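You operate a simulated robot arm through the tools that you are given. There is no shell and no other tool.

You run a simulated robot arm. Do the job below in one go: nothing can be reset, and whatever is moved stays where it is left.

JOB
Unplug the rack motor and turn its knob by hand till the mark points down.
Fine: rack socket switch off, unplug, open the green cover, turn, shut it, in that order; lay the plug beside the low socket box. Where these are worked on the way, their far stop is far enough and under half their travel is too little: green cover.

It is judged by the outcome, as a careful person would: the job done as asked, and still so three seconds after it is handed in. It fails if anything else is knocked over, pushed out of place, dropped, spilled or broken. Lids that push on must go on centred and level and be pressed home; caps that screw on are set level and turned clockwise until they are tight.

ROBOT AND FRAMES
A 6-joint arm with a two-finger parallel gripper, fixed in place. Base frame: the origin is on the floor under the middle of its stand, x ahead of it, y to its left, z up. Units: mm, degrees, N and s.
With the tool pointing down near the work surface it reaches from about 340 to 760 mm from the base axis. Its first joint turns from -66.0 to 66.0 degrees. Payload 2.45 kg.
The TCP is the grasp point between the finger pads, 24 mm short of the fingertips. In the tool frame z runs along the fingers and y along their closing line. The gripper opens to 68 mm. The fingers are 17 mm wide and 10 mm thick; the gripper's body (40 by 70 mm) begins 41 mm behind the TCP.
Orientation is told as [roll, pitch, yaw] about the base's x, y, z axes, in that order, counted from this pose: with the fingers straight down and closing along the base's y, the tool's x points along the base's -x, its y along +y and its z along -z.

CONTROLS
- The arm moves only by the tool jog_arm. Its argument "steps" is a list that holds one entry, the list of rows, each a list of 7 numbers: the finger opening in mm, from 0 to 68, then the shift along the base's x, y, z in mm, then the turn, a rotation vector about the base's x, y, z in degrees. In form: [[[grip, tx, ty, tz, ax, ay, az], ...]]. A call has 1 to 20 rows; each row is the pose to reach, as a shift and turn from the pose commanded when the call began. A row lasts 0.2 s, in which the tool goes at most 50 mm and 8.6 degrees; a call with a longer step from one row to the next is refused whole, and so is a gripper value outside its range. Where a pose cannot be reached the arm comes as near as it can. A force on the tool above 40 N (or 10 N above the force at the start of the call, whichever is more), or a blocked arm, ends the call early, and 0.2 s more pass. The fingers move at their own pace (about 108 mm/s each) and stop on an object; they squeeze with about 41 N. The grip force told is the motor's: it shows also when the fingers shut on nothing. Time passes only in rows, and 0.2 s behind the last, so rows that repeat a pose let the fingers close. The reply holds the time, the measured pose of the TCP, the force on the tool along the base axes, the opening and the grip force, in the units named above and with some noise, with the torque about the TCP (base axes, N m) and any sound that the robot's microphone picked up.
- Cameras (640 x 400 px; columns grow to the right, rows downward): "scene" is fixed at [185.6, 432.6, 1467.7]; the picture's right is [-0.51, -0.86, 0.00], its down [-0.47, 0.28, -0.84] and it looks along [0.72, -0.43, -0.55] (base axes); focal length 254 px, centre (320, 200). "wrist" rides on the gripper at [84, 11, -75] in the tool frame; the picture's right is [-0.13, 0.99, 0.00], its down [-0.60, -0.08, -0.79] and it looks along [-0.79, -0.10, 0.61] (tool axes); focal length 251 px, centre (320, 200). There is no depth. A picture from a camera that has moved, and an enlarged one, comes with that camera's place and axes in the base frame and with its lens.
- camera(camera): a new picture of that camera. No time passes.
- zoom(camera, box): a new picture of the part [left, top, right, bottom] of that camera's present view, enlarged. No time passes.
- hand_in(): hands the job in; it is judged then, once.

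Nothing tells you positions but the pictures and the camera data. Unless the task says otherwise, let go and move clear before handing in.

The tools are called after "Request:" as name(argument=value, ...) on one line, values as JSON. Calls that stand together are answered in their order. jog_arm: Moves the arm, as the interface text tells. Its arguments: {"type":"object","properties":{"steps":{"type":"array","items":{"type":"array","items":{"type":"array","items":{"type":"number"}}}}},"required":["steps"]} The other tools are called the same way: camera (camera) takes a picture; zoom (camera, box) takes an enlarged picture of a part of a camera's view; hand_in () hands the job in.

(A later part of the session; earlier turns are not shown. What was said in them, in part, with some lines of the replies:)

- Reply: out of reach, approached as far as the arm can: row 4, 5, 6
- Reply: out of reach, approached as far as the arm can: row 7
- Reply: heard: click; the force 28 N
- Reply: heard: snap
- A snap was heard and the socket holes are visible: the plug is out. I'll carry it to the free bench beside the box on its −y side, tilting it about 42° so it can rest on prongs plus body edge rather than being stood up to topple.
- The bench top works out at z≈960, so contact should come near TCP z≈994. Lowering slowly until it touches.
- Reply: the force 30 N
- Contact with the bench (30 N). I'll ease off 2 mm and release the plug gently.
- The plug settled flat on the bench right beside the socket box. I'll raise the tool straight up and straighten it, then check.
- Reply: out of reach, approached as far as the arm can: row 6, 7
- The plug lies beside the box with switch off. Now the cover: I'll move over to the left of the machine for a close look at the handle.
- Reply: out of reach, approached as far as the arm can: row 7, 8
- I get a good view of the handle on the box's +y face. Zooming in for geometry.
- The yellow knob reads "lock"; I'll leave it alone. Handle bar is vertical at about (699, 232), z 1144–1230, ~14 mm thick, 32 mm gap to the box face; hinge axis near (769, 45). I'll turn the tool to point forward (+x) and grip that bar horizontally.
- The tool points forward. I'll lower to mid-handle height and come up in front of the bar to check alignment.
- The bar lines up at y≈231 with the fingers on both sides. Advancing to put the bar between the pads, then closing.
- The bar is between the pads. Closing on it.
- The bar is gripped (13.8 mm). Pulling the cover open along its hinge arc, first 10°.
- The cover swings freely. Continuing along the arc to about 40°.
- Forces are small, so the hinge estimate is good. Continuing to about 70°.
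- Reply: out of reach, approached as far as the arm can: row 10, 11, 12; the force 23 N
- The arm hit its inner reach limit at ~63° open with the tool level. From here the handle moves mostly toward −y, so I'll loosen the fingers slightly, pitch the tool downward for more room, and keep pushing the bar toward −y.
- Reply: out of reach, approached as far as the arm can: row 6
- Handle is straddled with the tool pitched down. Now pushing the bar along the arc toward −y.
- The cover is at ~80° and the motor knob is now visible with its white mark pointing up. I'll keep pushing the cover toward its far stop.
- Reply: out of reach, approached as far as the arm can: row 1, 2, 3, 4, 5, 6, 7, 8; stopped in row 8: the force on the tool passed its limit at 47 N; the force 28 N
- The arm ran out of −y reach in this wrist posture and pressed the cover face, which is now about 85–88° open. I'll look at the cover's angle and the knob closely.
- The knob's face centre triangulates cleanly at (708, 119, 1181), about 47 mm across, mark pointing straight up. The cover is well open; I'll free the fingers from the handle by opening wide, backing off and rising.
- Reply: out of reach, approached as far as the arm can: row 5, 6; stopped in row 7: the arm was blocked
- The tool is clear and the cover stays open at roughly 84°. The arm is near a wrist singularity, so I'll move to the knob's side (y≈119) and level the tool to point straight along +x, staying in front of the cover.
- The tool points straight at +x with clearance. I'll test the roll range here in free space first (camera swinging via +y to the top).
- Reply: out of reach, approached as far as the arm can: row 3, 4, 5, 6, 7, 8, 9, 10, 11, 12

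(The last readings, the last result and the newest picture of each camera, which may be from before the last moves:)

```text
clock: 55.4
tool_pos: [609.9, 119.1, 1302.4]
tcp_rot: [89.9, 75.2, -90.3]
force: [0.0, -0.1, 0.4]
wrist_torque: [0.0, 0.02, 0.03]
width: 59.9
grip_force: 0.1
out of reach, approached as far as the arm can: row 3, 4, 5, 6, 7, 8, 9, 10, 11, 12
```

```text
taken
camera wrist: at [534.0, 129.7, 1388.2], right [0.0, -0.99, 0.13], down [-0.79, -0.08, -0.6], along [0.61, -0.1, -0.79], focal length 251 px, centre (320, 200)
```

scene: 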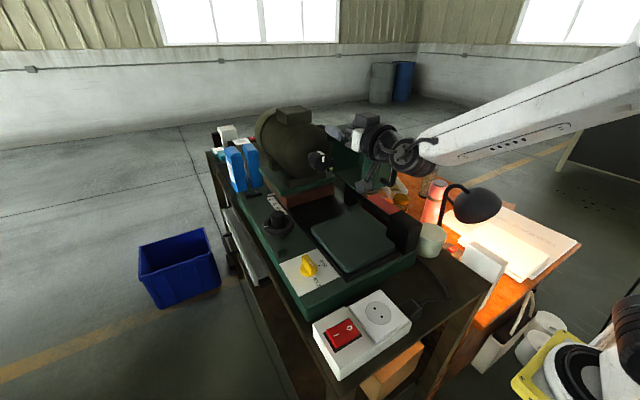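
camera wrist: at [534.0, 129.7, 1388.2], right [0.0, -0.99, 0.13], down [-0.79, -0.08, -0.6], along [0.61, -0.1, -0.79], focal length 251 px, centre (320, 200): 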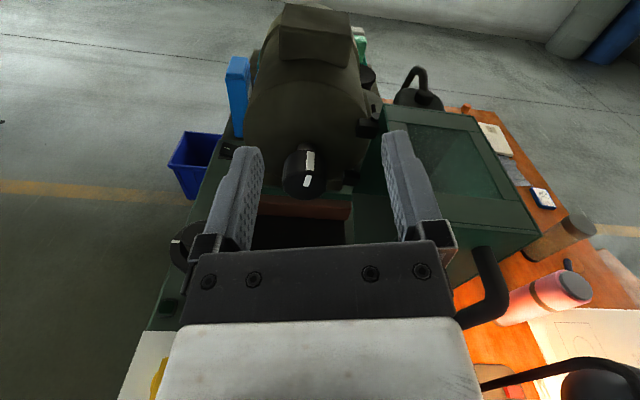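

Roll range found: the continuous usable range goes from about +105° to beyond +165° (camera on top), which also gives me a great view of the knob. The gripper is symmetric, so I can turn ~90° per grasp, twice. Let me zoom for the knob's exact axis.

Request:
zoom(camera="wrist", box=[250, 110, 370, 220])

Request:
zoom(camera="wrist", box=[220, 60, 560, 330])

Request:
camera(camera="scene")

```text
3.64 times, centred on (310, 165) of wrist
camera zoom: at [534.0, 129.7, 1388.2], right [0.0, -0.99, 0.13], down [-0.79, -0.08, -0.6], along [0.61, -0.1, -0.79], focal length 914 px, centre (356, 327)
```

zoom: 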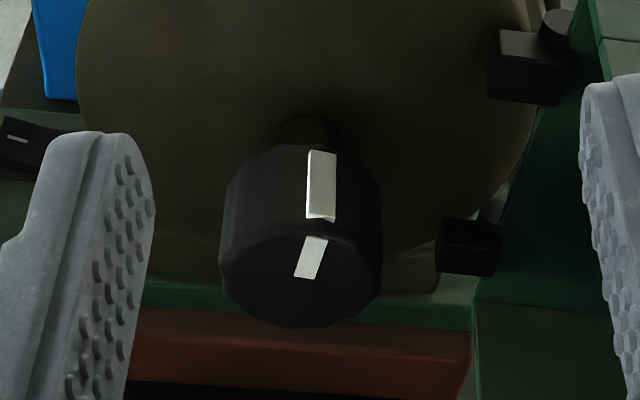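

```text
1.48 times, centred on (390, 195) of wrist
camera zoom: at [534.0, 129.7, 1388.2], right [0.0, -0.99, 0.13], down [-0.79, -0.08, -0.6], along [0.61, -0.1, -0.79], focal length 372 px, centre (216, 207)
```

zoom: 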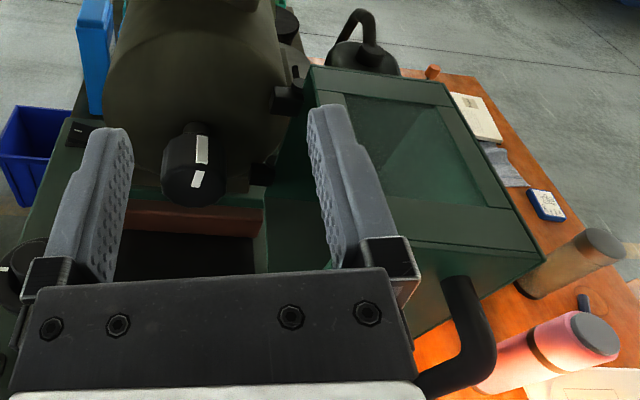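

```text
taken
```

scene: 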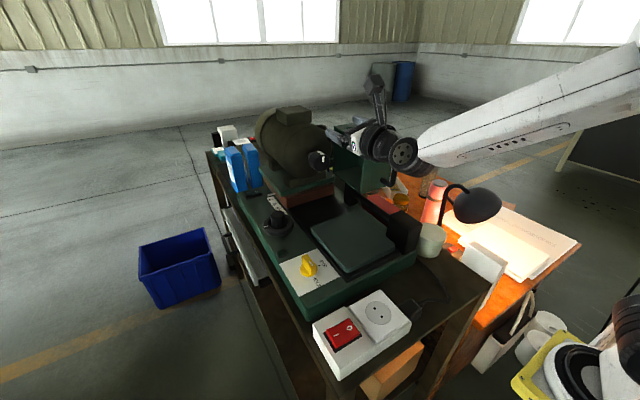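

The knob axis is at y≈119.6, z≈1181.5, face at x≈708, depth ~31 mm, Ø≈48 mm. I'll lower to axis height in front of it and roll back to about 108° as the starting grasp.

Request:
jog_arm(steps=[[[64, 5, 0, -40, 0, 0, 0], [64, 10, 0.3, -80, 0, 0, 0], [64, 15, 0.5, -120.5, 0, 0, 0], [64, 20, 0.5, -120.5, -8, 0, 0], [64, 25, 0.5, -120.5, -16, 0, 0], [64, 30, 0.5, -120.5, -24, 0, 0], [64, 35, 0.5, -120.5, -32, 0, 0], [64, 40, 0.5, -120.5, -40, 0, 0], [64, 45, 0.5, -120.5, -48, 0, 0], [64, 50, 0.5, -120.5, -55, 0, 0]]])

Request:
camera(camera="wrist")

Request:
zoom(camera="scene", box=[270, 100, 430, 220])

```text
clock: 57.6
tool_pos: [660.6, 118.7, 1183.2]
tcp_rot: [90.0, 19.9, -90.1]
force: [0.0, 0.3, -0.2]
wrist_torque: [0.04, 0.01, 0.0]
width: 64.3
grip_force: 0.0
```

```text
taken
camera wrist: at [584.2, 194.2, 1222.7], right [0.0, -0.46, 0.89], down [-0.79, -0.54, -0.28], along [0.61, -0.71, -0.36], focal length 251 px, centre (320, 200)
```

wrist: 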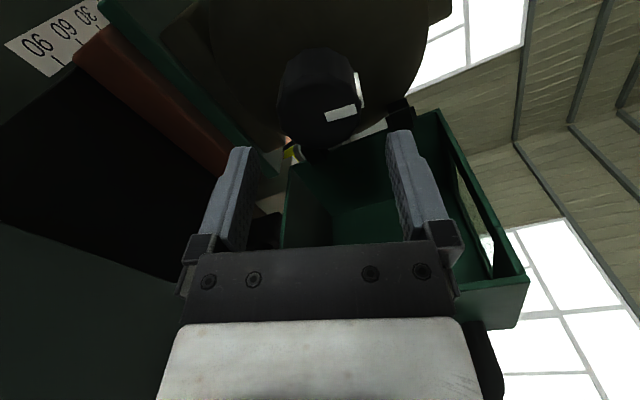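

```text
3.33 times, centred on (350, 160) of scene
camera zoom: at [185.6, 432.6, 1467.7], right [-0.51, -0.86, 0.0], down [-0.47, 0.28, -0.84], along [0.72, -0.43, -0.55], focal length 846 px, centre (220, 333)
```

zoom: 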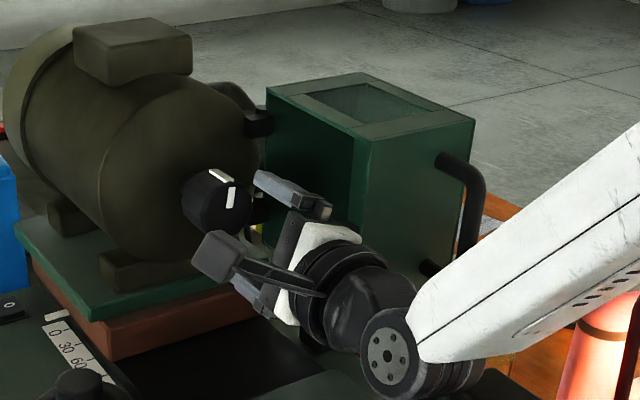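

Aligned at roll 110°, fingers above and below the knob. Advancing so the pads straddle it.

Request:
jog_arm(steps=[[[64, 15, 0.3, -0.5, 0, 0, 0], [64, 30, 0.3, -0.5, 0, 0, 0], [64, 45, 0.3, -0.5, 0, 0, 0], [64, 55, 0.3, -0.5, 0, 0, 0]]])

Request:
camera(camera="wrist")

Request:
zoom(camera="scene", box=[270, 100, 430, 220])

```text
clock: 58.6
tool_pos: [714.5, 120.9, 1181.6]
tcp_rot: [90.1, 20.1, -90.1]
force: [0.0, 0.6, 0.0]
wrist_torque: [0.0, 0.0, 0.03]
width: 63.7
grip_force: 0.1
```

```text
taken
camera wrist: at [639.0, 194.5, 1222.4], right [0.0, -0.46, 0.89], down [-0.79, -0.54, -0.28], along [0.61, -0.7, -0.36], focal length 251 px, centre (320, 200)
```

wrist: 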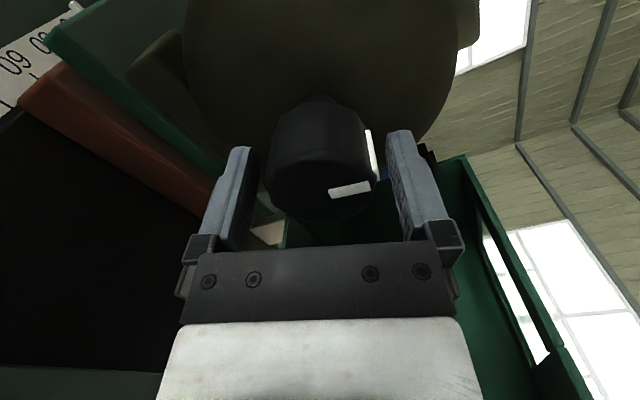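

```text
3.33 times, centred on (350, 160) of scene
camera zoom: at [185.6, 432.6, 1467.7], right [-0.51, -0.86, 0.0], down [-0.47, 0.28, -0.84], along [0.72, -0.43, -0.55], focal length 846 px, centre (220, 333)
```

zoom: 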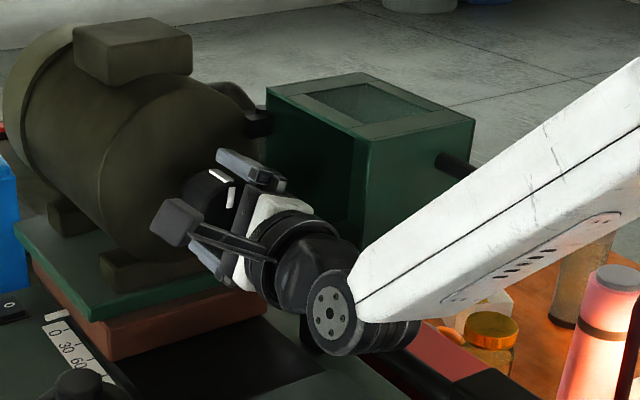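

The knob sits centred between the pads. Closing on it.

Request:
jog_arm(steps=[[[45, 0, 0, 0, 0, 0, 0], [35, 0, 0, 0, 0, 0, 0], [35, 0, 0, 0, 0, 0, 0]]])

Request:
camera(camera="wrist")

```text
clock: 59.4
tool_pos: [715.5, 121.0, 1182.4]
tcp_rot: [90.1, 20.1, -90.0]
force: [3.3, -1.9, 0.5]
wrist_torque: [0.03, -0.03, -0.06]
width: 47.0
grip_force: 45.1
```

```text
taken
camera wrist: at [639.0, 194.4, 1222.6], right [0.0, -0.46, 0.89], down [-0.79, -0.54, -0.28], along [0.61, -0.7, -0.36], focal length 251 px, centre (320, 200)
```

wrist: 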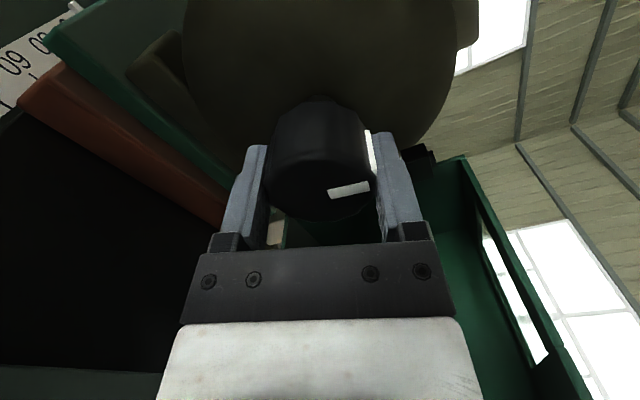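

Gripped at 47 mm with little side load. I'll turn the first 20° to feel the resistance.

Request:
jog_arm(steps=[[[35, 0, 0, 0, 5, 0, 0], [35, 0, 0, 0, 10, 0, 0], [35, 0, 0, 0, 15, 0, 0], [35, 0, 0, 0, 20, 0, 0]]])

Request:
camera(camera="wrist")

Request:
zoom(camera="scene", box=[290, 120, 390, 200])

```text
clock: 60.4
tool_pos: [715.2, 119.8, 1181.9]
tcp_rot: [90.1, 40.2, -90.0]
force: [-0.1, -1.6, 3.4]
wrist_torque: [0.0, 0.17, -0.37]
width: 47.5
grip_force: 45.0
```

```text
taken
camera wrist: at [639.0, 176.5, 1246.1], right [0.0, -0.74, 0.67], down [-0.79, -0.41, -0.45], along [0.61, -0.54, -0.58], focal length 251 px, centre (320, 200)
```

wrist: 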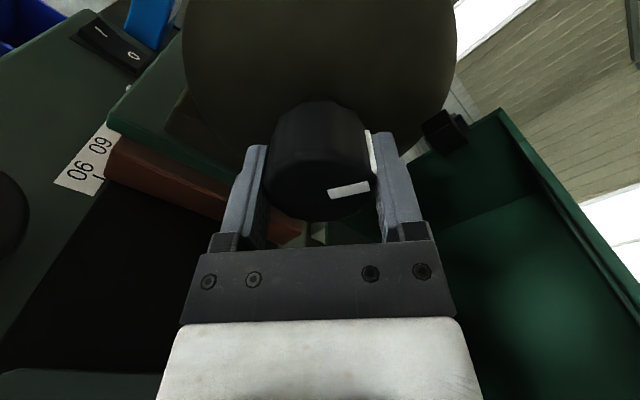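

```text
5.00 times, centred on (340, 160) of scene
camera zoom: at [185.5, 432.5, 1467.8], right [-0.51, -0.86, 0.0], down [-0.47, 0.28, -0.84], along [0.72, -0.43, -0.55], focal length 1270 px, centre (220, 400)
```

zoom: 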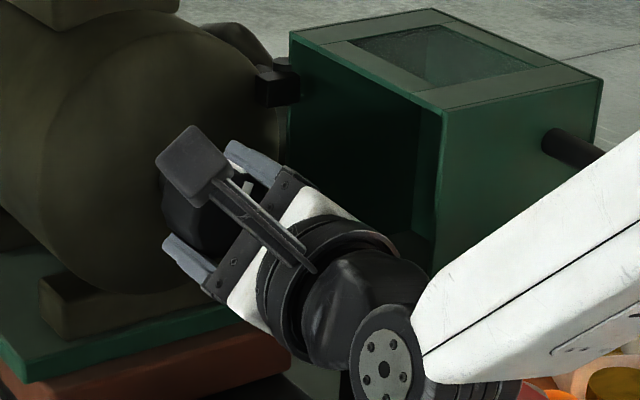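

The knob turns smoothly with the gripper. Continuing another 70° (total 90°).

Request:
jog_arm(steps=[[[35, 0, 0, 0, 6, 0, 0], [35, 0, 0, 0, 12, 0, 0], [35, 0, 0, 0, 18, 0, 0], [35, 0, 0, 0, 24, 0, 0], [35, 0, 0, 0, 30, 0, 0], [35, 0, 0, 0, 36, 0, 0], [35, 0, 0, 0, 42, 0, 0], [35, 0, 0, 0, 48, 0, 0], [35, 0, 0, 0, 54, 0, 0], [35, 0, 0, 0, 60, 0, 0], [35, 0, 0, 0, 65, 0, 0], [35, 0, 0, 0, 70, 0, 0]]])

Request:
camera(camera="wrist")

Request:
zoom(camera="scene", box=[290, 120, 390, 200])

```text
clock: 62.6
tool_pos: [714.4, 120.4, 1182.7]
tcp_rot: [-83.0, 80.3, 94.8]
force: [-7.6, -9.1, 2.8]
wrist_torque: [0.0, 0.06, 1.12]
width: 47.4
grip_force: 44.9
out of reach, approached as far as the arm can: row 10, 11
stopped in row 11: the force on the tool passed its limit at 54 N (the readings are from after the stop); the commanded pose is now the measured one
```

```text
taken
camera wrist: at [640.7, 97.7, 1266.2], right [-0.04, -0.96, -0.29], down [-0.8, 0.2, -0.57], along [0.6, 0.21, -0.77], focal length 251 px, centre (320, 200)
```

wrist: 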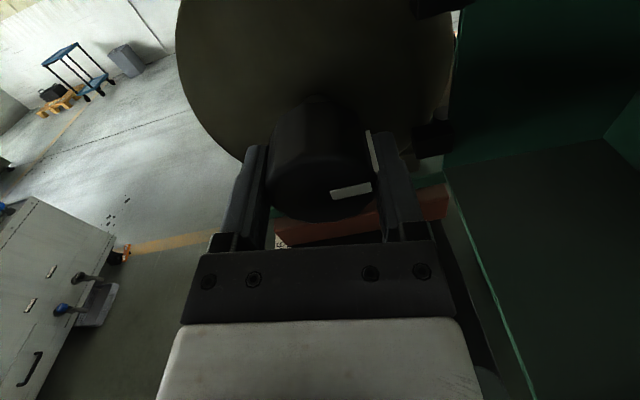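

```text
5.00 times, centred on (340, 160) of scene
camera zoom: at [185.2, 432.2, 1467.9], right [-0.51, -0.86, 0.0], down [-0.47, 0.28, -0.84], along [0.72, -0.42, -0.55], focal length 1270 px, centre (220, 400)
```

zoom: 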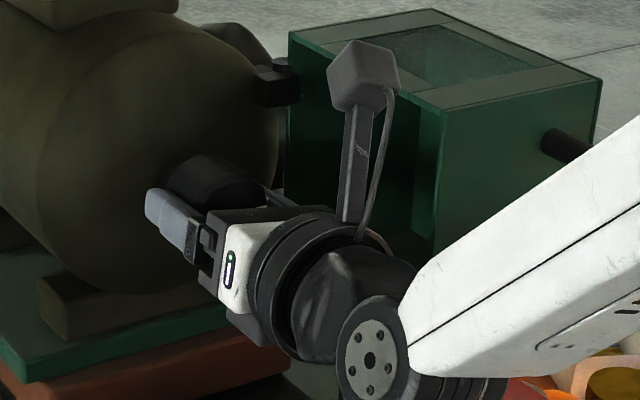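

The wrist's roll limit came at about 189° after turning ~79°. I'll release, roll the open fingers back around the knob to 108°, and take a second grasp.

Request:
jog_arm(steps=[[[55, 0, 0, 0, 0, 0, 0], [64, 0, 0, 0, 0, 0, 0], [64, 0, -0.2, -0.3, -8.2, 0, 0.3], [64, 0, -0.4, -0.6, -16.4, 0.1, 0.5], [64, 0, -0.5, -1, -24.5, 0.1, 0.8], [64, 0, -0.5, -1, -32.7, 0.2, 1], [64, 0, -0.5, -1, -40.8, 0.2, 1.3], [64, 0, -0.5, -1, -49, 0.3, 1.6], [64, 0, -0.5, -1, -57.1, 0.3, 1.8], [64, 0, -0.5, -1, -65.3, 0.4, 2.1], [64, 0, -0.5, -1, -73.4, 0.4, 2.3], [64, 0, -0.5, -1, -81.6, 0.5, 2.6]]])

Request:
camera(camera="wrist")

Request:
zoom(camera="scene", box=[290, 120, 390, 200])

```text
clock: 65.2
tool_pos: [715.3, 120.5, 1180.2]
tcp_rot: [89.7, 17.8, -90.0]
force: [-1.1, 0.2, -1.3]
wrist_torque: [0.01, -0.01, 0.04]
width: 63.5
grip_force: 0.2
```

```text
taken
camera wrist: at [640.2, 196.9, 1218.9], right [0.0, -0.43, 0.9], down [-0.79, -0.55, -0.26], along [0.61, -0.72, -0.34], focal length 251 px, centre (320, 200)
```

wrist: 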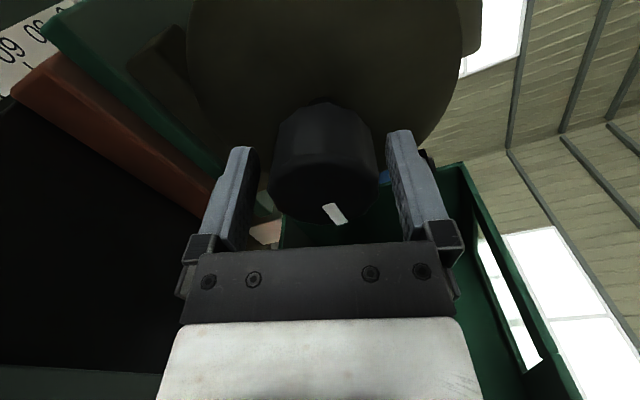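

```text
5.00 times, centred on (340, 160) of scene
camera zoom: at [185.6, 432.6, 1467.7], right [-0.51, -0.86, 0.0], down [-0.47, 0.28, -0.84], along [0.72, -0.43, -0.55], focal length 1270 px, centre (220, 400)
```

zoom: 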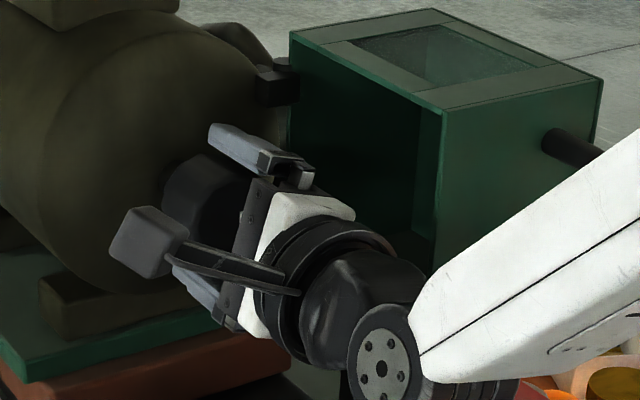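

The mark stayed put while I rolled back. Gripping again and turning another 78°.

Request:
jog_arm(steps=[[[45, 0, -0.5, 0.5, 0, 0, 0], [35, 0, -0.5, 0.5, 0, 0, 0], [35, 0, -0.5, 0.5, 0, 0, 0], [35, 0, -0.5, 0.5, 6, 0, 0], [35, 0, -0.5, 0.5, 12, 0, 0], [35, 0, -0.5, 0.5, 18, 0, 0], [35, 0, -0.5, 0.5, 24, 0, 0], [35, 0, -0.5, 0.5, 30, 0, 0], [35, 0, -0.5, 0.5, 36, 0, 0], [35, 0, -0.5, 0.5, 42, 0, 0], [35, 0, -0.5, 0.5, 48, 0, 0], [35, 0, -0.5, 0.5, 54, 0, 0], [35, 0, -0.5, 0.5, 60, 0, 0], [35, 0, -0.5, 0.5, 66, 0, 0], [35, 0, -0.5, 0.5, 72, 0, 0], [35, 0, -0.5, 0.5, 77, 0, 0]]])

Request:
camera(camera="wrist")

```text
clock: 68.6
tool_pos: [715.8, 119.8, 1183.6]
tcp_rot: [-93.2, 84.9, 87.0]
force: [4.8, -15.0, 17.5]
wrist_torque: [-0.04, -0.05, -0.29]
width: 47.3
grip_force: 45.1
```

```text
taken
camera wrist: at [639.8, 100.4, 1266.7], right [0.0, -0.98, -0.22], down [-0.79, 0.13, -0.6], along [0.61, 0.17, -0.77], focal length 251 px, centre (320, 200)
```

wrist: 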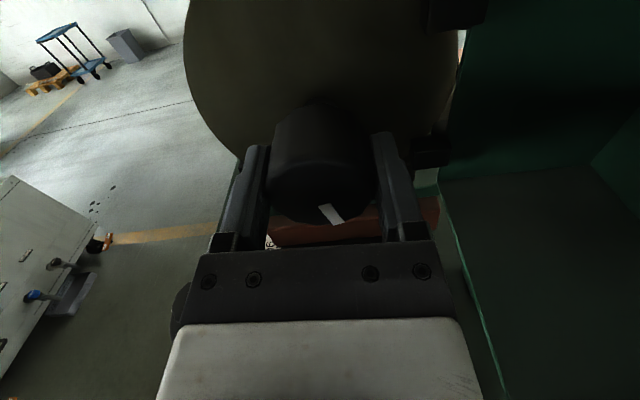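

The mark is now most of the way round. Let me zoom to measure the remaining angle.

Request:
zoom(camera="wrist", box=[270, 160, 390, 250])

```text
4.44 times, centred on (330, 205) of wrist
camera zoom: at [639.8, 100.4, 1266.7], right [0.0, -0.98, -0.22], down [-0.79, 0.13, -0.6], along [0.61, 0.17, -0.77], focal length 1118 px, centre (276, 178)
```

zoom: 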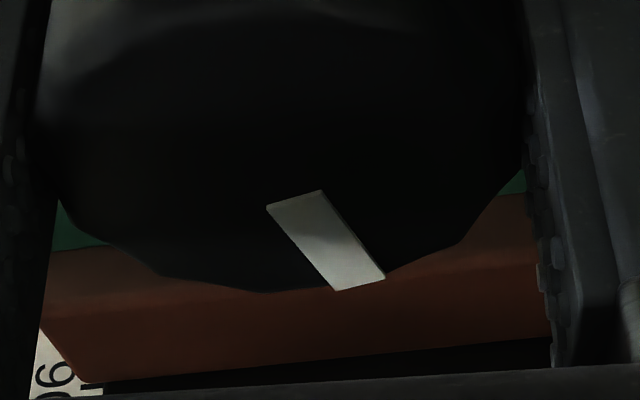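

About 14° remain. I'll release, roll back 30°, regrip and turn the last 14°.

Request:
jog_arm(steps=[[[55, 0, 0, 0, 0, 0, 0], [64, 0, 0, 0, 0, 0, 0], [64, 0, 0, -0.5, -7.5, 0, 0], [64, 0, 0, -0.5, -15, 0, 0], [64, 0, 0, -0.5, -22.5, 0, 0], [64, 0, 0, -0.5, -30, 0, 0], [64, 0, 0, -0.5, -30, 0, 0]]])

Request:
zoom(camera="wrist", box=[230, 90, 410, 250])

```text
clock: 70.2
tool_pos: [715.3, 121.0, 1179.7]
tcp_rot: [89.6, 64.8, -90.1]
force: [-0.8, -0.9, 0.1]
wrist_torque: [-0.03, 0.02, 0.02]
width: 64.0
grip_force: 0.1
```

```text
2.50 times, centred on (320, 170) of wrist
camera zoom: at [640.1, 145.6, 1263.1], right [0.0, -0.95, 0.3], down [-0.79, -0.19, -0.58], along [0.61, -0.24, -0.76], focal length 629 px, centre (320, 275)
```

zoom: 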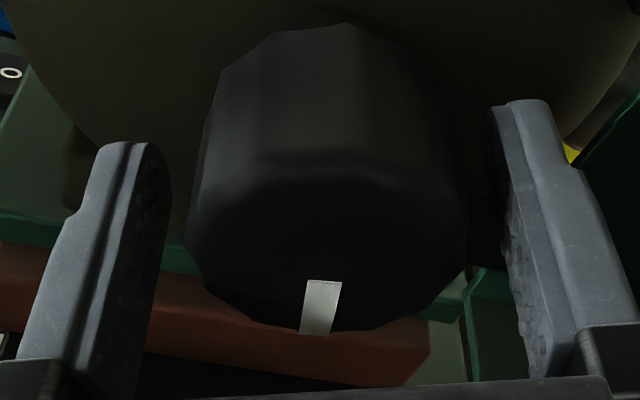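

Consistent reading: ~13° left. Gripping and turning +13°.

Request:
jog_arm(steps=[[[45, 0, -0.5, 0.8, 0, 0, 0], [35, 0, -0.5, 0.8, 0, 0, 0], [35, 0, -0.5, 0.8, 0, 0, 0], [35, 0, -0.5, 0.8, 4, 0, 0], [35, 0, -0.5, 0.8, 8, 0, 0], [35, 0, -0.5, 0.8, 11, 0, 0], [35, 0, -0.5, 0.8, 13, 0, 0]]])

Request:
zoom(camera="wrist", box=[270, 160, 390, 250])

```text
clock: 71.8
tool_pos: [715.9, 120.0, 1181.4]
tcp_rot: [89.7, 77.9, -90.1]
force: [2.4, -10.2, -0.9]
wrist_torque: [0.0, -0.35, -0.1]
width: 47.3
grip_force: 44.2
```

```text
4.44 times, centred on (330, 205) of wrist
camera zoom: at [640.3, 125.4, 1267.6], right [0.0, -1.0, 0.08], down [-0.79, -0.05, -0.61], along [0.61, -0.06, -0.79], focal length 1118 px, centre (276, 178)
```

zoom: 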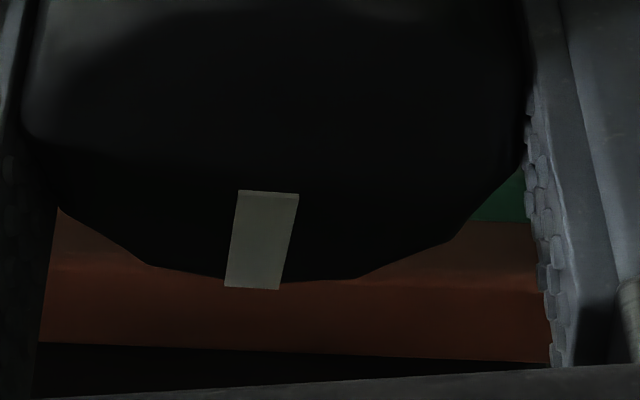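

The mark now points straight down within about 1°. I'll release and back away straight along −x, then verify.

Request:
jog_arm(steps=[[[55, 0, 0, 0, 0, 0, 0], [64, 0, 0, 0, 0, 0, 0], [64, -15, 0, 0, 0, 0, 0], [64, -35, 0, 0, 0, 0, 0], [64, -60, 0, 0, 0, 0, 0], [64, -85, 0, 20, 0, 0, 0], [64, -100, 0, 45, 0, 0, 0], [64, -105, 0, 75, 0, 0, 0]]])

Request:
camera(camera="wrist")

Request:
zoom(camera="wrist", box=[250, 110, 370, 220])

Request:
zoom(camera="scene", box=[270, 100, 430, 220])

```text
clock: 73.6
tool_pos: [608.9, 121.0, 1256.7]
tcp_rot: [89.5, 78.1, -90.1]
force: [0.6, -0.5, 0.6]
wrist_torque: [0.0, 0.01, 0.02]
width: 63.8
grip_force: 0.1
```

```text
taken
camera wrist: at [534.7, 126.1, 1343.3], right [0.01, -1.0, 0.08], down [-0.79, -0.05, -0.61], along [0.61, -0.06, -0.79], focal length 251 px, centre (320, 200)
```

wrist: 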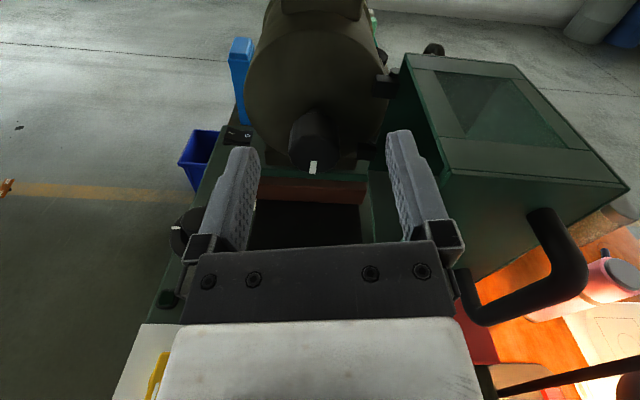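

```text
3.64 times, centred on (310, 165) of wrist
camera zoom: at [534.7, 126.1, 1343.3], right [0.01, -1.0, 0.08], down [-0.79, -0.05, -0.61], along [0.61, -0.06, -0.79], focal length 914 px, centre (356, 327)
```

zoom: 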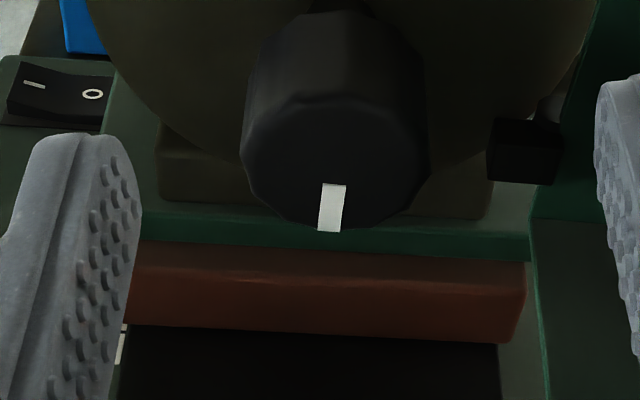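

```text
3.33 times, centred on (350, 160) of scene
camera zoom: at [185.5, 432.6, 1467.7], right [-0.51, -0.86, 0.0], down [-0.47, 0.28, -0.84], along [0.72, -0.43, -0.55], focal length 846 px, centre (220, 333)
```

zoom: 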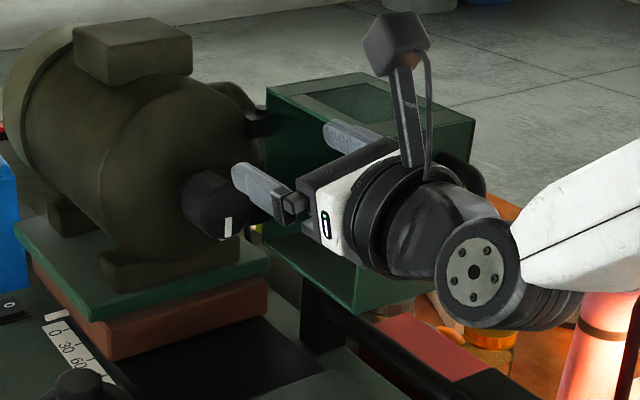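

The mark points down (about 1° off vertical). Now to shut the cover: I'll rise, roll back to ~108°, and bring the tool to point down so I can push the cover's front face along its arc from the −y side.

Request:
jog_arm(steps=[[[30, 0, 0, 20, 0, 0, 0], [0, 0, 0, 48, -5, 0, 0], [0, 0, 0, 50, -12.5, 0, 0], [0, 0, 0, 50, -20, 0, 0], [0, 0, 0, 50, -27.5, 0, 0], [0, 0, 0, 50, -35, 0, 0], [0, 0, 0, 50, -42.5, 0, 0], [0, 0, 0, 50, -50, 0, 0], [0, 0, 0, 50, -57, 0, 0]]])

Request:
jog_arm(steps=[[[0, -2, 0, 2, 0, 8, 0], [0, -4, 0, 4, 0, 16, 0], [0, -6, 0, 6, 0, 24, 0], [0, -8, 0, 8, 0, 32, 0], [0, -10, 0, 10, 0, 40, 0], [0, -12, 0, 10, 0, 48, 0], [0, -14, 0, 10, 0, 56, 0], [0, -16, 0, 10, 0, 64, 0], [0, -18, 0, 10, 0, 72, 0], [0, -20, 0, 10, 0, 80, 0], [0, -20, 0, 10, 0, 90, 0]]])

Request:
camera(camera="scene")

Request:
camera(camera="wrist")

```text
clock: 75.6
tool_pos: [612.1, 120.6, 1306.5]
tcp_rot: [89.7, 20.8, -90.1]
force: [0.3, -0.3, -0.4]
wrist_torque: [0.01, -0.01, -0.03]
width: 0.2
grip_force: 23.8
```

```text
refused: row 11 steps farther than a row can; nothing moved
```

```text
taken
```

scene: 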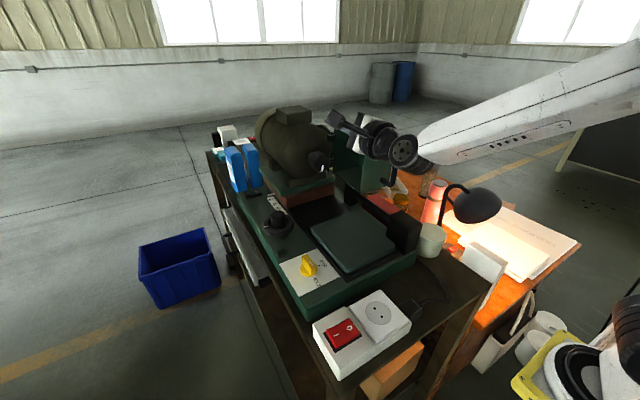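

```text
taken
camera wrist: at [535.1, 194.3, 1348.2], right [0.0, -0.47, 0.88], down [-0.79, -0.54, -0.28], along [0.61, -0.7, -0.38], focal length 251 px, centre (320, 200)
```

wrist: 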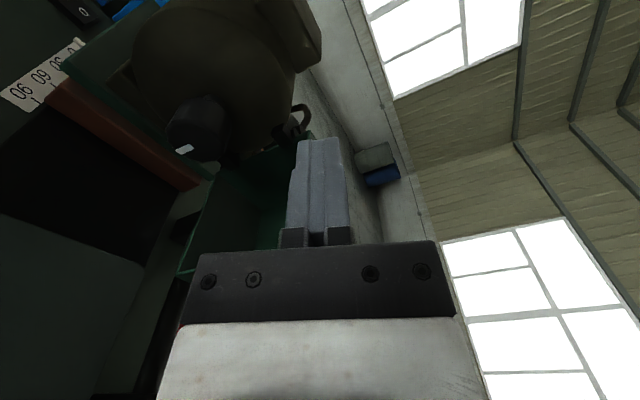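

Rolled to ~111°, tool still level, fingers closed. I'll pitch it to point down in 8° steps.

Request:
jog_arm(steps=[[[0, -2, 0, 2, 0, 7.5, 0], [0, -4, 0, 4, 0, 15, 0], [0, -6, 0, 6, 0, 22.5, 0], [0, -8, 0, 8, 0, 30, 0], [0, -10, 0, 10, 0, 37.5, 0], [0, -12, 0, 10, 0, 45, 0], [0, -14, 0, 10, 0, 52.5, 0], [0, -16, 0, 10, 0, 60, 0], [0, -18, 0, 10, 0, 67.5, 0], [0, -20, 0, 10, 0, 75, 0], [0, -20, 0, 10, 0, 82.5, 0], [0, -20, 0, 10, 0, 90, 0]]])

Request:
camera(camera="scene")

Request:
camera(camera="wrist")

```text
clock: 78.2
tool_pos: [586.3, 128.7, 1318.0]
tcp_rot: [11.9, -11.1, -112.3]
force: [-0.2, 0.6, -0.8]
wrist_torque: [-0.04, 0.02, 0.0]
width: 0.1
grip_force: 23.4
out of reach, approached as far as the arm can: row 7, 8, 9, 10, 11, 12
```

```text
taken
```

scene: 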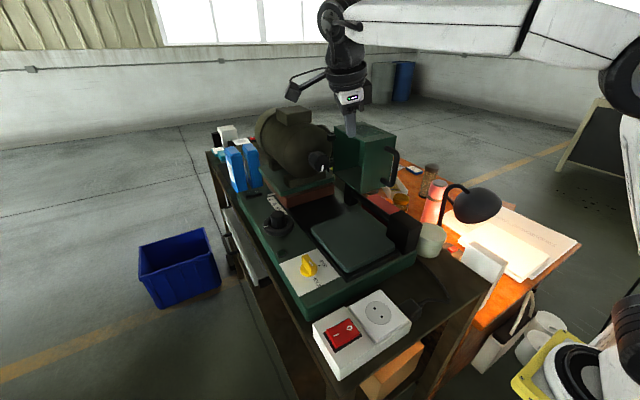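

```text
taken
camera wrist: at [618.6, 220.2, 1376.4], right [0.86, -0.45, 0.23], down [-0.39, -0.32, 0.86], along [-0.32, -0.83, -0.45], focal length 251 px, centre (320, 200)
```

wrist: 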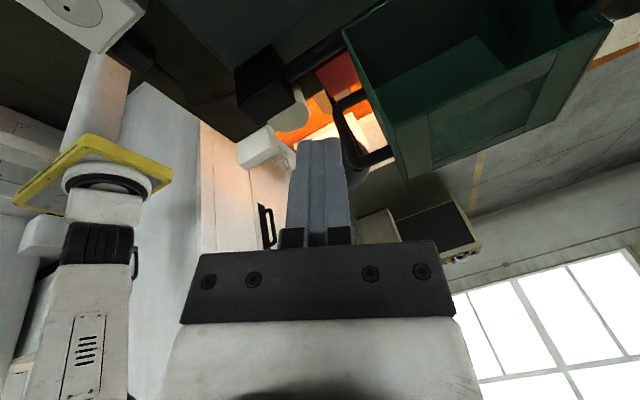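

Nearly down but slightly tilted at the reach edge. I'll level it out to yaw −90 while moving a bit inward.

Request:
jog_arm(steps=[[[0, -6, -15, 0, 2.7, 1.9, 4.5], [0, -12, -30, 0, 5.4, 3.9, 8.9], [0, -18, -45, 0, 8.1, 5.8, 13.4], [0, -18, -60, 0, 10.8, 7.8, 17.8], [0, -18, -75, 0, 13.5, 9.7, 22.3]]])

Request:
camera(camera="scene")

```text
clock: 79.4
tool_pos: [569.4, 54.9, 1315.8]
tcp_rot: [3.4, -15.8, -89.2]
force: [0.4, -0.4, -0.8]
wrist_torque: [0.0, -0.01, 0.0]
width: 0.0
grip_force: 24.0
out of reach, approached as far as the arm can: row 1, 2, 3, 4, 5
```

```text
taken
```

scene: 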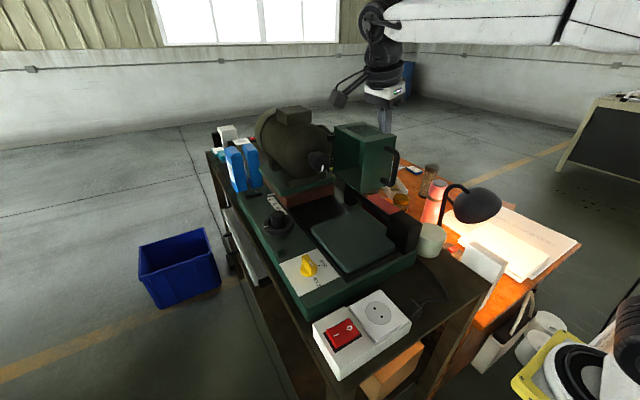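

The wrist is in its flipped posture and can't go fully vertical here, but a ~16° lean is workable. I'll pass above the open cover to its −y side and see the posture there.

Request:
jog_arm(steps=[[[0, 12, -30, 5, 0, 0, 0], [0, 25, -60, 5, 0, 0, 0], [0, 40, -90, 5, 0, 0, 0], [0, 55, -120, 5, 0, 0, 0], [0, 65, -145, 5, 0, 0, 0]]])

Request:
camera(camera="scene")

Request:
camera(camera="wrist")

```text
clock: 80.6
tool_pos: [635.6, -90.2, 1320.4]
tcp_rot: [3.4, -16.6, -89.3]
force: [0.2, -0.3, 0.2]
wrist_torque: [0.02, -0.01, 0.03]
width: 0.1
grip_force: 23.7
```

```text
taken
```

scene: 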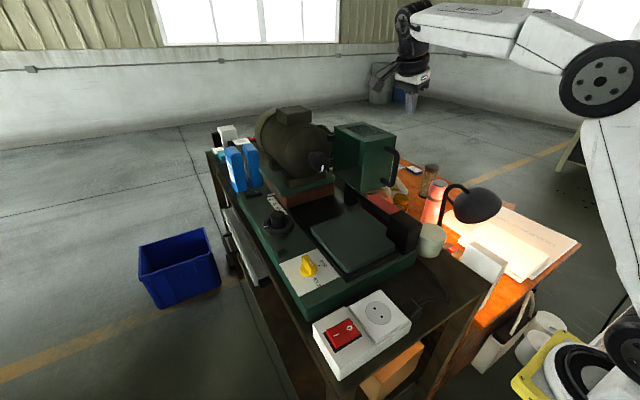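

```text
taken
camera wrist: at [640.0, 11.1, 1371.3], right [0.99, -0.1, 0.09], down [-0.12, -0.36, 0.93], along [-0.06, -0.93, -0.36], focal length 251 px, centre (320, 200)
```

wrist: 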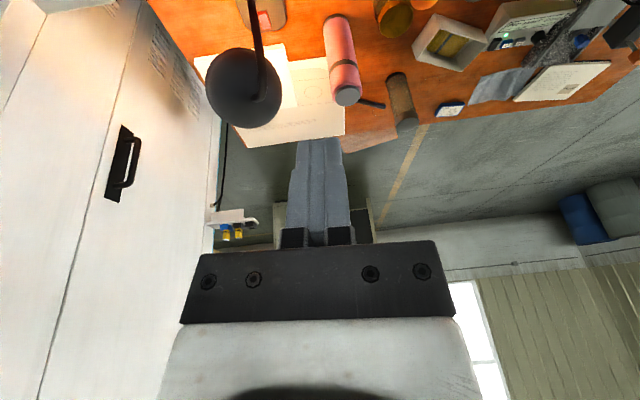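

Clear on the −y side of the cover. I'll descend to pushing height and try to bring the tool vertical on the way.

Request:
jog_arm(steps=[[[0, 0, 0, -20, 4, 0, 0], [0, 0, 0, -40, 8, 0, 0], [0, 0, 0, -60, 12, 0, 0], [0, 0, 0, -78, 16, 0, 0]]])

Request:
camera(camera="scene")

Request:
zoom(camera="scene", box=[290, 90, 450, 230])

```text
clock: 81.6
tool_pos: [630.9, -79.4, 1266.2]
tcp_rot: [3.2, -16.2, -89.8]
force: [-0.9, -0.4, 0.6]
wrist_torque: [0.03, -0.03, -0.02]
width: 0.0
grip_force: 23.3
out of reach, approached as far as the arm can: row 1, 2, 3, 4
```

```text
taken
```

scene: 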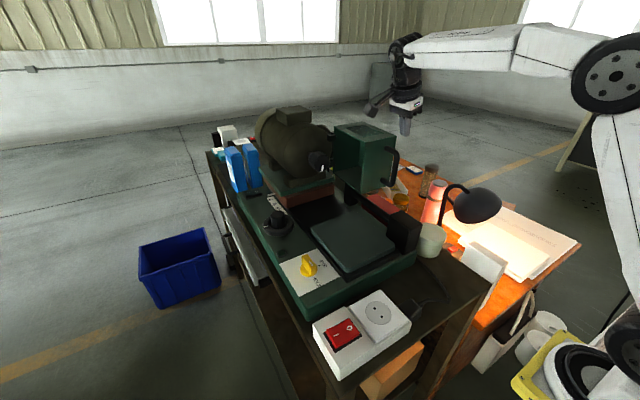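

```text
2.86 times, centred on (370, 160) of scene
camera zoom: at [185.6, 432.6, 1467.7], right [-0.51, -0.86, 0.0], down [-0.47, 0.28, -0.84], along [0.72, -0.43, -0.55], focal length 726 px, centre (177, 314)
```

zoom: 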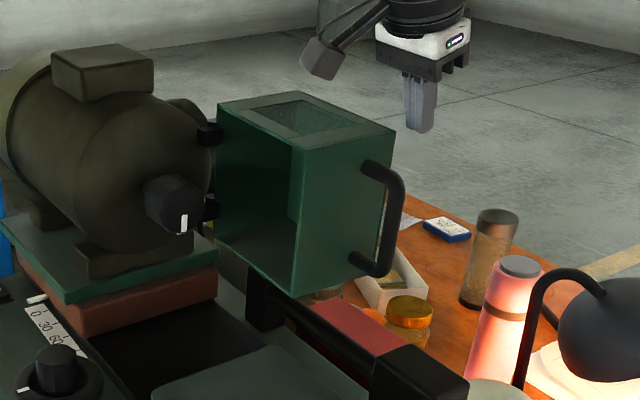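

The wrist keeps a fixed ~16° lean, which is fine. I'll go down to pushing height without changing orientation.

Request:
jog_arm(steps=[[[0, 5, -4, -10, 0, 0, 0], [0, 9, -5, -22, 0, 0, 0]]])

Request:
zoom(camera="scene", box=[290, 90, 450, 230])

```text
clock: 82.2
tool_pos: [640.5, -83.9, 1244.2]
tcp_rot: [3.1, -16.2, -89.9]
force: [0.4, 0.1, -0.3]
wrist_torque: [-0.02, 0.0, -0.04]
width: 0.2
grip_force: 23.7
```

```text
2.86 times, centred on (370, 160) of scene
camera zoom: at [185.6, 432.6, 1467.7], right [-0.51, -0.86, 0.0], down [-0.47, 0.28, -0.84], along [0.72, -0.43, -0.55], focal length 726 px, centre (177, 314)
```

zoom: 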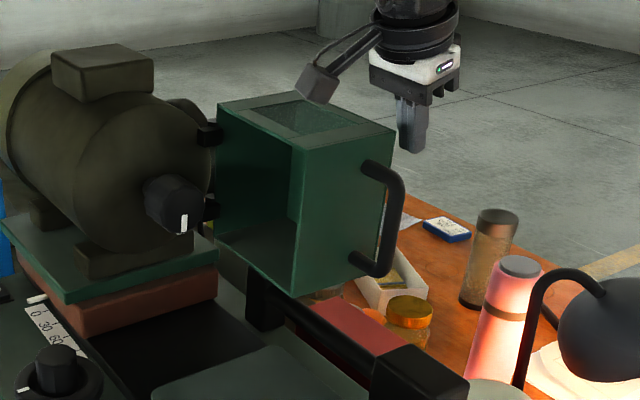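

In position beside the cover's front face. Pushing it closed along the arc, first to about 55°.

Request:
jog_arm(steps=[[[0, -0.5, 15, 0, 0, 0, 0], [0, -1, 28, 0, 0, 0, 0], [0, -4.2, 38.6, 0, 0, 0, 0], [0, -7.9, 44.5, 0, 0, 0, 0], [0, -11.6, 50.5, 0, 0, 0, 0], [0, -14.6, 57.2, 0, 0, 0, 0], [0, -17.6, 63.9, 0, 0, 0, 0], [0, -20.1, 70.4, 0, 0, 0, 0], [0, -22.6, 76.9, 0, 0, 0, 0], [0, -24.6, 83.6, 0, 0, 0, 0], [0, -26.6, 90.3, 0, 0, 0, 0], [0, -27.7, 97.5, 0, 0, 0, 0], [0, -28.8, 104.8, 0, 0, 0, 0]]])

Request:
camera(camera="scene")

Request:
zoom(camera="scene", box=[290, 90, 450, 230])

```text
clock: 85.0
tool_pos: [611.5, 21.0, 1244.3]
tcp_rot: [3.2, -16.2, -89.8]
force: [0.4, 0.7, -0.1]
wrist_torque: [0.02, 0.0, 0.0]
width: 0.0
grip_force: 23.5
```

```text
taken
```

scene: 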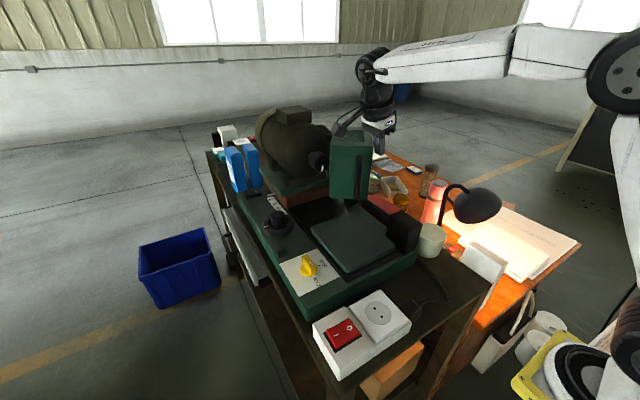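

```text
2.86 times, centred on (370, 160) of scene
camera zoom: at [185.6, 432.6, 1467.7], right [-0.51, -0.86, 0.0], down [-0.47, 0.28, -0.84], along [0.72, -0.43, -0.55], focal length 726 px, centre (177, 314)
```

zoom: 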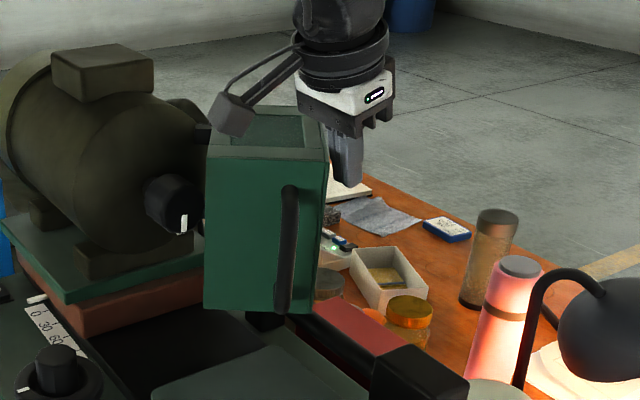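

The cover follows well (~53°). Continuing to about 20°.

Request:
jog_arm(steps=[[[0, -0.7, 6.9, 0, 0, 0, 0], [0, -1.5, 13.7, 0, 0, 0, 0], [0, -1.7, 20.6, 0, 0, 0, 0], [0, -1.8, 27.6, 0, 0, 0, 0], [0, -1.3, 34.6, 0, 0, 0, 0], [0, -0.9, 41.5, 0, 0, 0, 0], [0, 0.5, 48.7, 0, 0, 0, 0], [0, 2, 55.8, 0, 0, 0, 0], [0, 3.7, 62.5, 0, 0, 0, 0], [0, 5.4, 69.2, 0, 0, 0, 0], [0, 7.7, 75.7, 0, 0, 0, 0], [0, 9.9, 82.2, 0, 0, 0, 0], [0, 12.8, 88.6, 0, 0, 0, 0], [0, 15.6, 94.9, 0, 0, 0, 0]]])

Request:
camera(camera="scene")

Request:
zoom(camera="scene", box=[250, 90, 410, 230])

```text
clock: 88.0
tool_pos: [627.4, 115.1, 1245.4]
tcp_rot: [3.2, -16.2, -89.9]
force: [0.0, -0.3, 0.4]
wrist_torque: [-0.01, 0.02, 0.0]
width: 0.2
grip_force: 23.6
```

```text
taken
```

scene: 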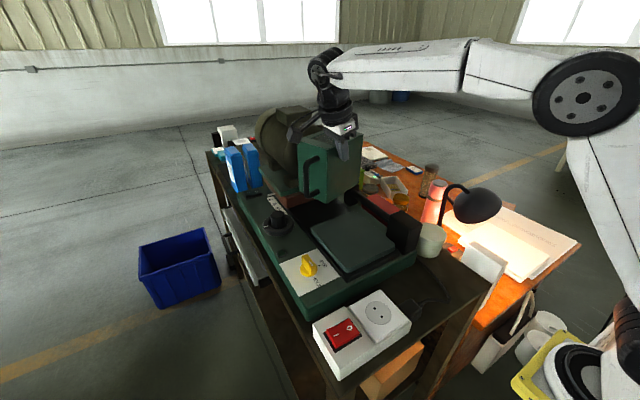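

```text
2.86 times, centred on (330, 160) of scene
camera zoom: at [185.6, 432.6, 1467.7], right [-0.51, -0.86, 0.0], down [-0.47, 0.28, -0.84], along [0.72, -0.43, -0.55], focal length 726 px, centre (291, 314)
```

zoom: 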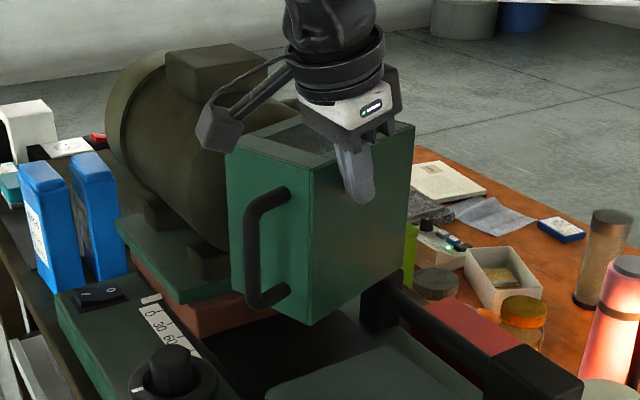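

About 19° left. Finishing the swing in smaller steps until it seats.

Request:
jog_arm(steps=[[[0, 3.8, 6.2, 0, 0, 0, 0], [0, 7.6, 12.3, 0, 0, 0, 0], [0, 11.5, 18.1, 0, 0, 0, 0], [0, 15.3, 23.8, 0, 0, 0, 0], [0, 19.7, 29.1, 0, 0, 0, 0], [0, 24.1, 34.4, 0, 0, 0, 0], [0, 28.9, 39.3, 0, 0, 0, 0], [0, 31.5, 42, 0, 0, 0, 0], [0, 33.7, 44.2, 0, 0, 0, 0]]])

Request:
camera(camera="scene")

Request:
zoom(camera="scene", box=[250, 90, 410, 230])

```text
clock: 90.0
tool_pos: [657.2, 157.1, 1245.0]
tcp_rot: [2.6, -16.5, -90.0]
force: [-33.0, -18.7, -1.6]
wrist_torque: [-0.02, 0.07, -0.25]
width: 0.1
grip_force: 24.0
```

```text
taken
```

scene: 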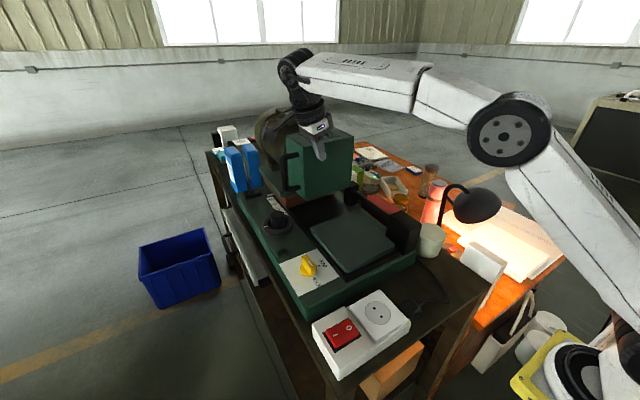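

```text
2.86 times, centred on (330, 160) of scene
camera zoom: at [184.3, 431.8, 1468.1], right [-0.51, -0.86, 0.0], down [-0.47, 0.28, -0.84], along [0.72, -0.42, -0.55], focal length 726 px, centre (291, 314)
```

zoom: 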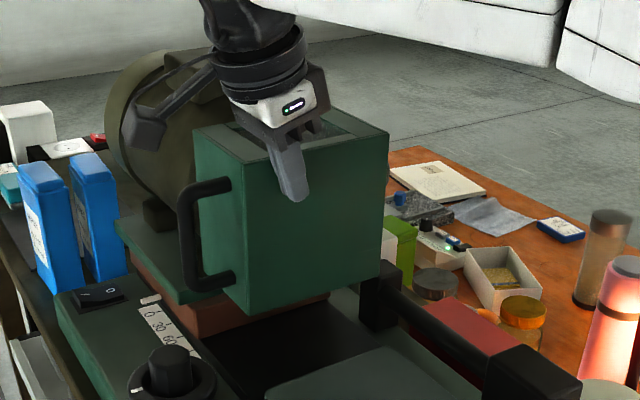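

A firm 33 N contact suggests the cover is seated. I'll back off, rise clear and compare with the initial picture.

Request:
jog_arm(steps=[[[0, -8, -4, 0, 0, 0, 0], [0, -25, -12, 10, 0, 0, 0], [0, -50, -20, 40, 0, 0, 0], [0, -80, -20, 70, 0, 0, 0], [0, -120, -20, 85, 0, 0, 0], [0, -160, -20, 90, 0, 0, 0]]])

Request:
zoom(camera="scene", box=[270, 110, 370, 210])

Request:
camera(camera="scene")

Request:
camera(camera="wrist")

```text
clock: 91.4
tool_pos: [502.0, 140.0, 1335.3]
tcp_rot: [3.2, -16.3, -89.8]
force: [-0.4, 0.6, -0.4]
wrist_torque: [0.01, -0.01, -0.03]
width: 0.0
grip_force: 23.4
```

```text
4.00 times, centred on (320, 160) of scene
camera zoom: at [185.6, 432.6, 1467.7], right [-0.51, -0.86, 0.0], down [-0.47, 0.28, -0.84], along [0.72, -0.43, -0.55], focal length 1016 px, centre (320, 360)
```

zoom: 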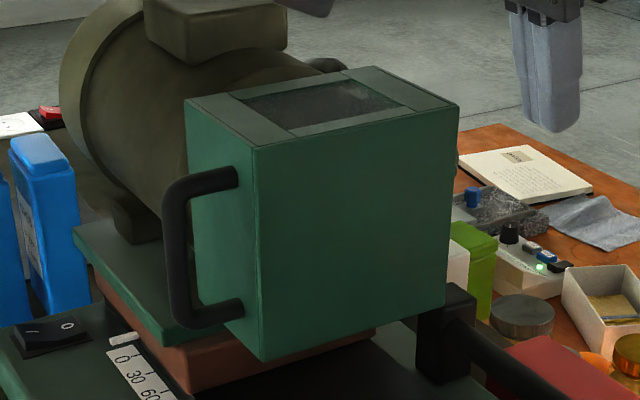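

```text
taken
```

scene: 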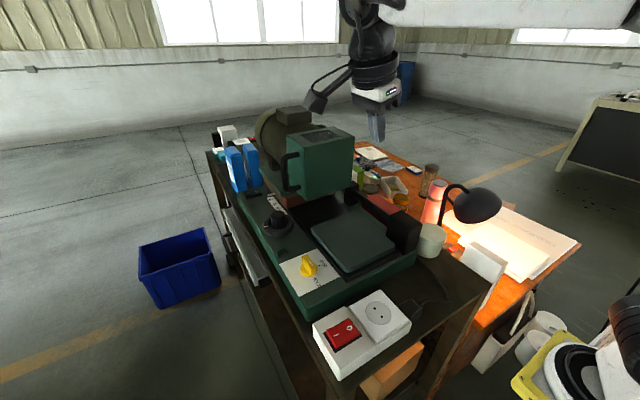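

```text
taken
camera wrist: at [506.7, 239.3, 1384.7], right [0.99, -0.11, 0.09], down [-0.12, -0.36, 0.93], along [-0.07, -0.93, -0.37], focal length 251 px, centre (320, 200)
```

wrist: 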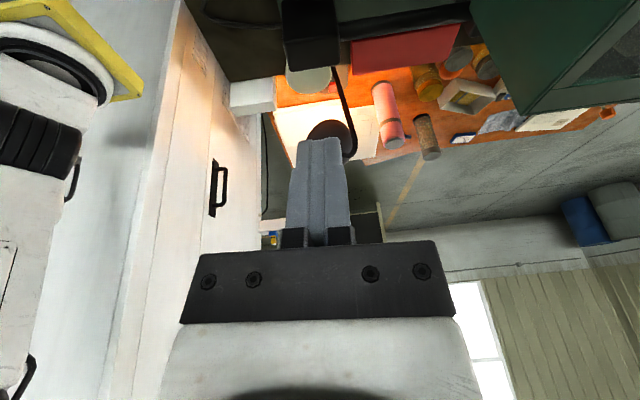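

The cover's outline and handle match the starting picture, so it's shut. I'll double-check the socket, plug and the other objects.

Request:
zoom(camera="scene", box=[290, 230, 450, 390])

Request:
zoom(camera="scene", box=[200, 90, 440, 300])

Request:
zoom(camera="scene", box=[360, 270, 460, 340])

```text
2.50 times, centred on (370, 310) of scene
camera zoom: at [185.6, 432.6, 1467.7], right [-0.51, -0.86, 0.0], down [-0.47, 0.28, -0.84], along [0.72, -0.43, -0.55], focal length 635 px, centre (195, -75)
```

zoom: 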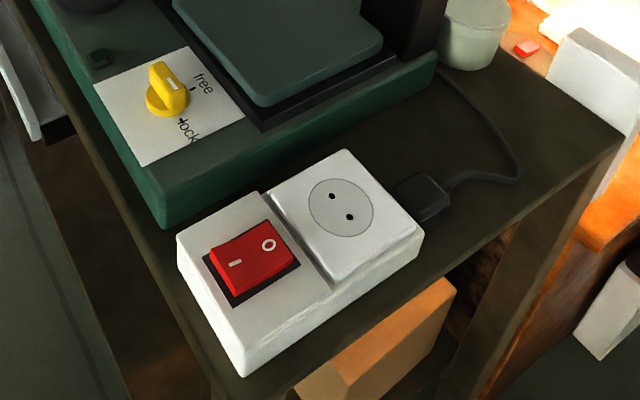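

```text
1.90 times, centred on (320, 195) of scene
camera zoom: at [185.6, 432.6, 1467.7], right [-0.51, -0.86, 0.0], down [-0.47, 0.28, -0.84], along [0.72, -0.43, -0.55], focal length 484 px, centre (320, 210)
```

zoom: 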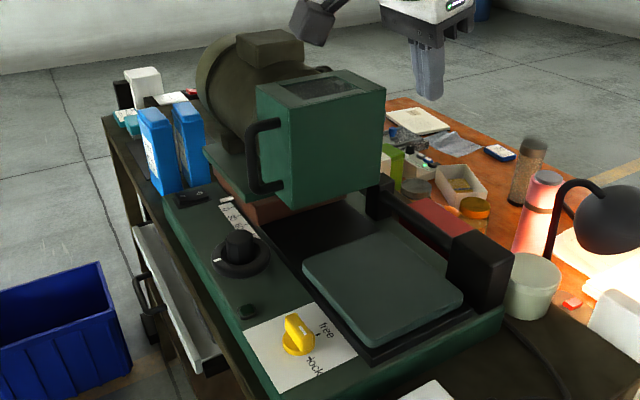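

```text
5.71 times, centred on (410, 305) of scene
camera zoom: at [185.6, 432.6, 1467.7], right [-0.51, -0.86, 0.0], down [-0.47, 0.28, -0.84], along [0.72, -0.43, -0.55], focal length 1451 px, centre (-194, -400)
```

zoom: 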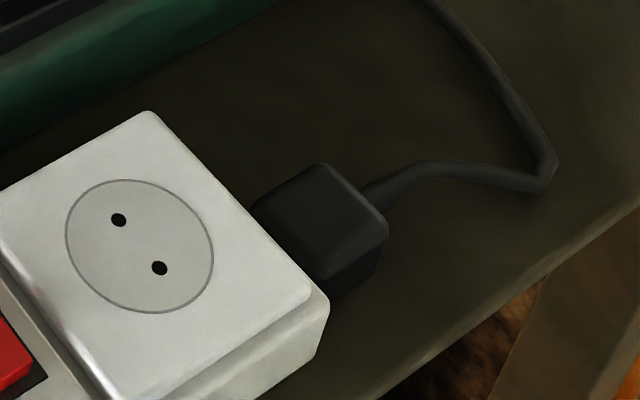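

Switch off, plug laid beside the socket box, knob mark down, cover shut, and nothing else has moved. The arm is clear, so I'm handing in.

Request:
hand_in()

```text
The job is handed in.
```

The job is handed in: the rack motor is unplugged and its knob mark points down. I measured the mark at about 1° off vertical just before I shut the cover.

- **Order:** I switched the rack socket off, unplugged the motor, opened the green cover, turned the knob, then shut the cover, as you asked.
- **Cover:** It opened to about 84° and I did not find the far stop, because the arm ran out of reach there. That should be well over half its travel. Shut, it matches its outline in the starting picture.
- **Plug:** It lies on the bench right beside the low socket box, on the cable side. I let go with it tilted on the bench and it settled flat.
- **Knob:** It took three grips, because the wrist could not roll a full half turn in one go.

In the final pictures nothing else on the bench had moved. I left the yellow lock/free knob at "lock". I did not look at the mark again through the cover's window after shutting it.
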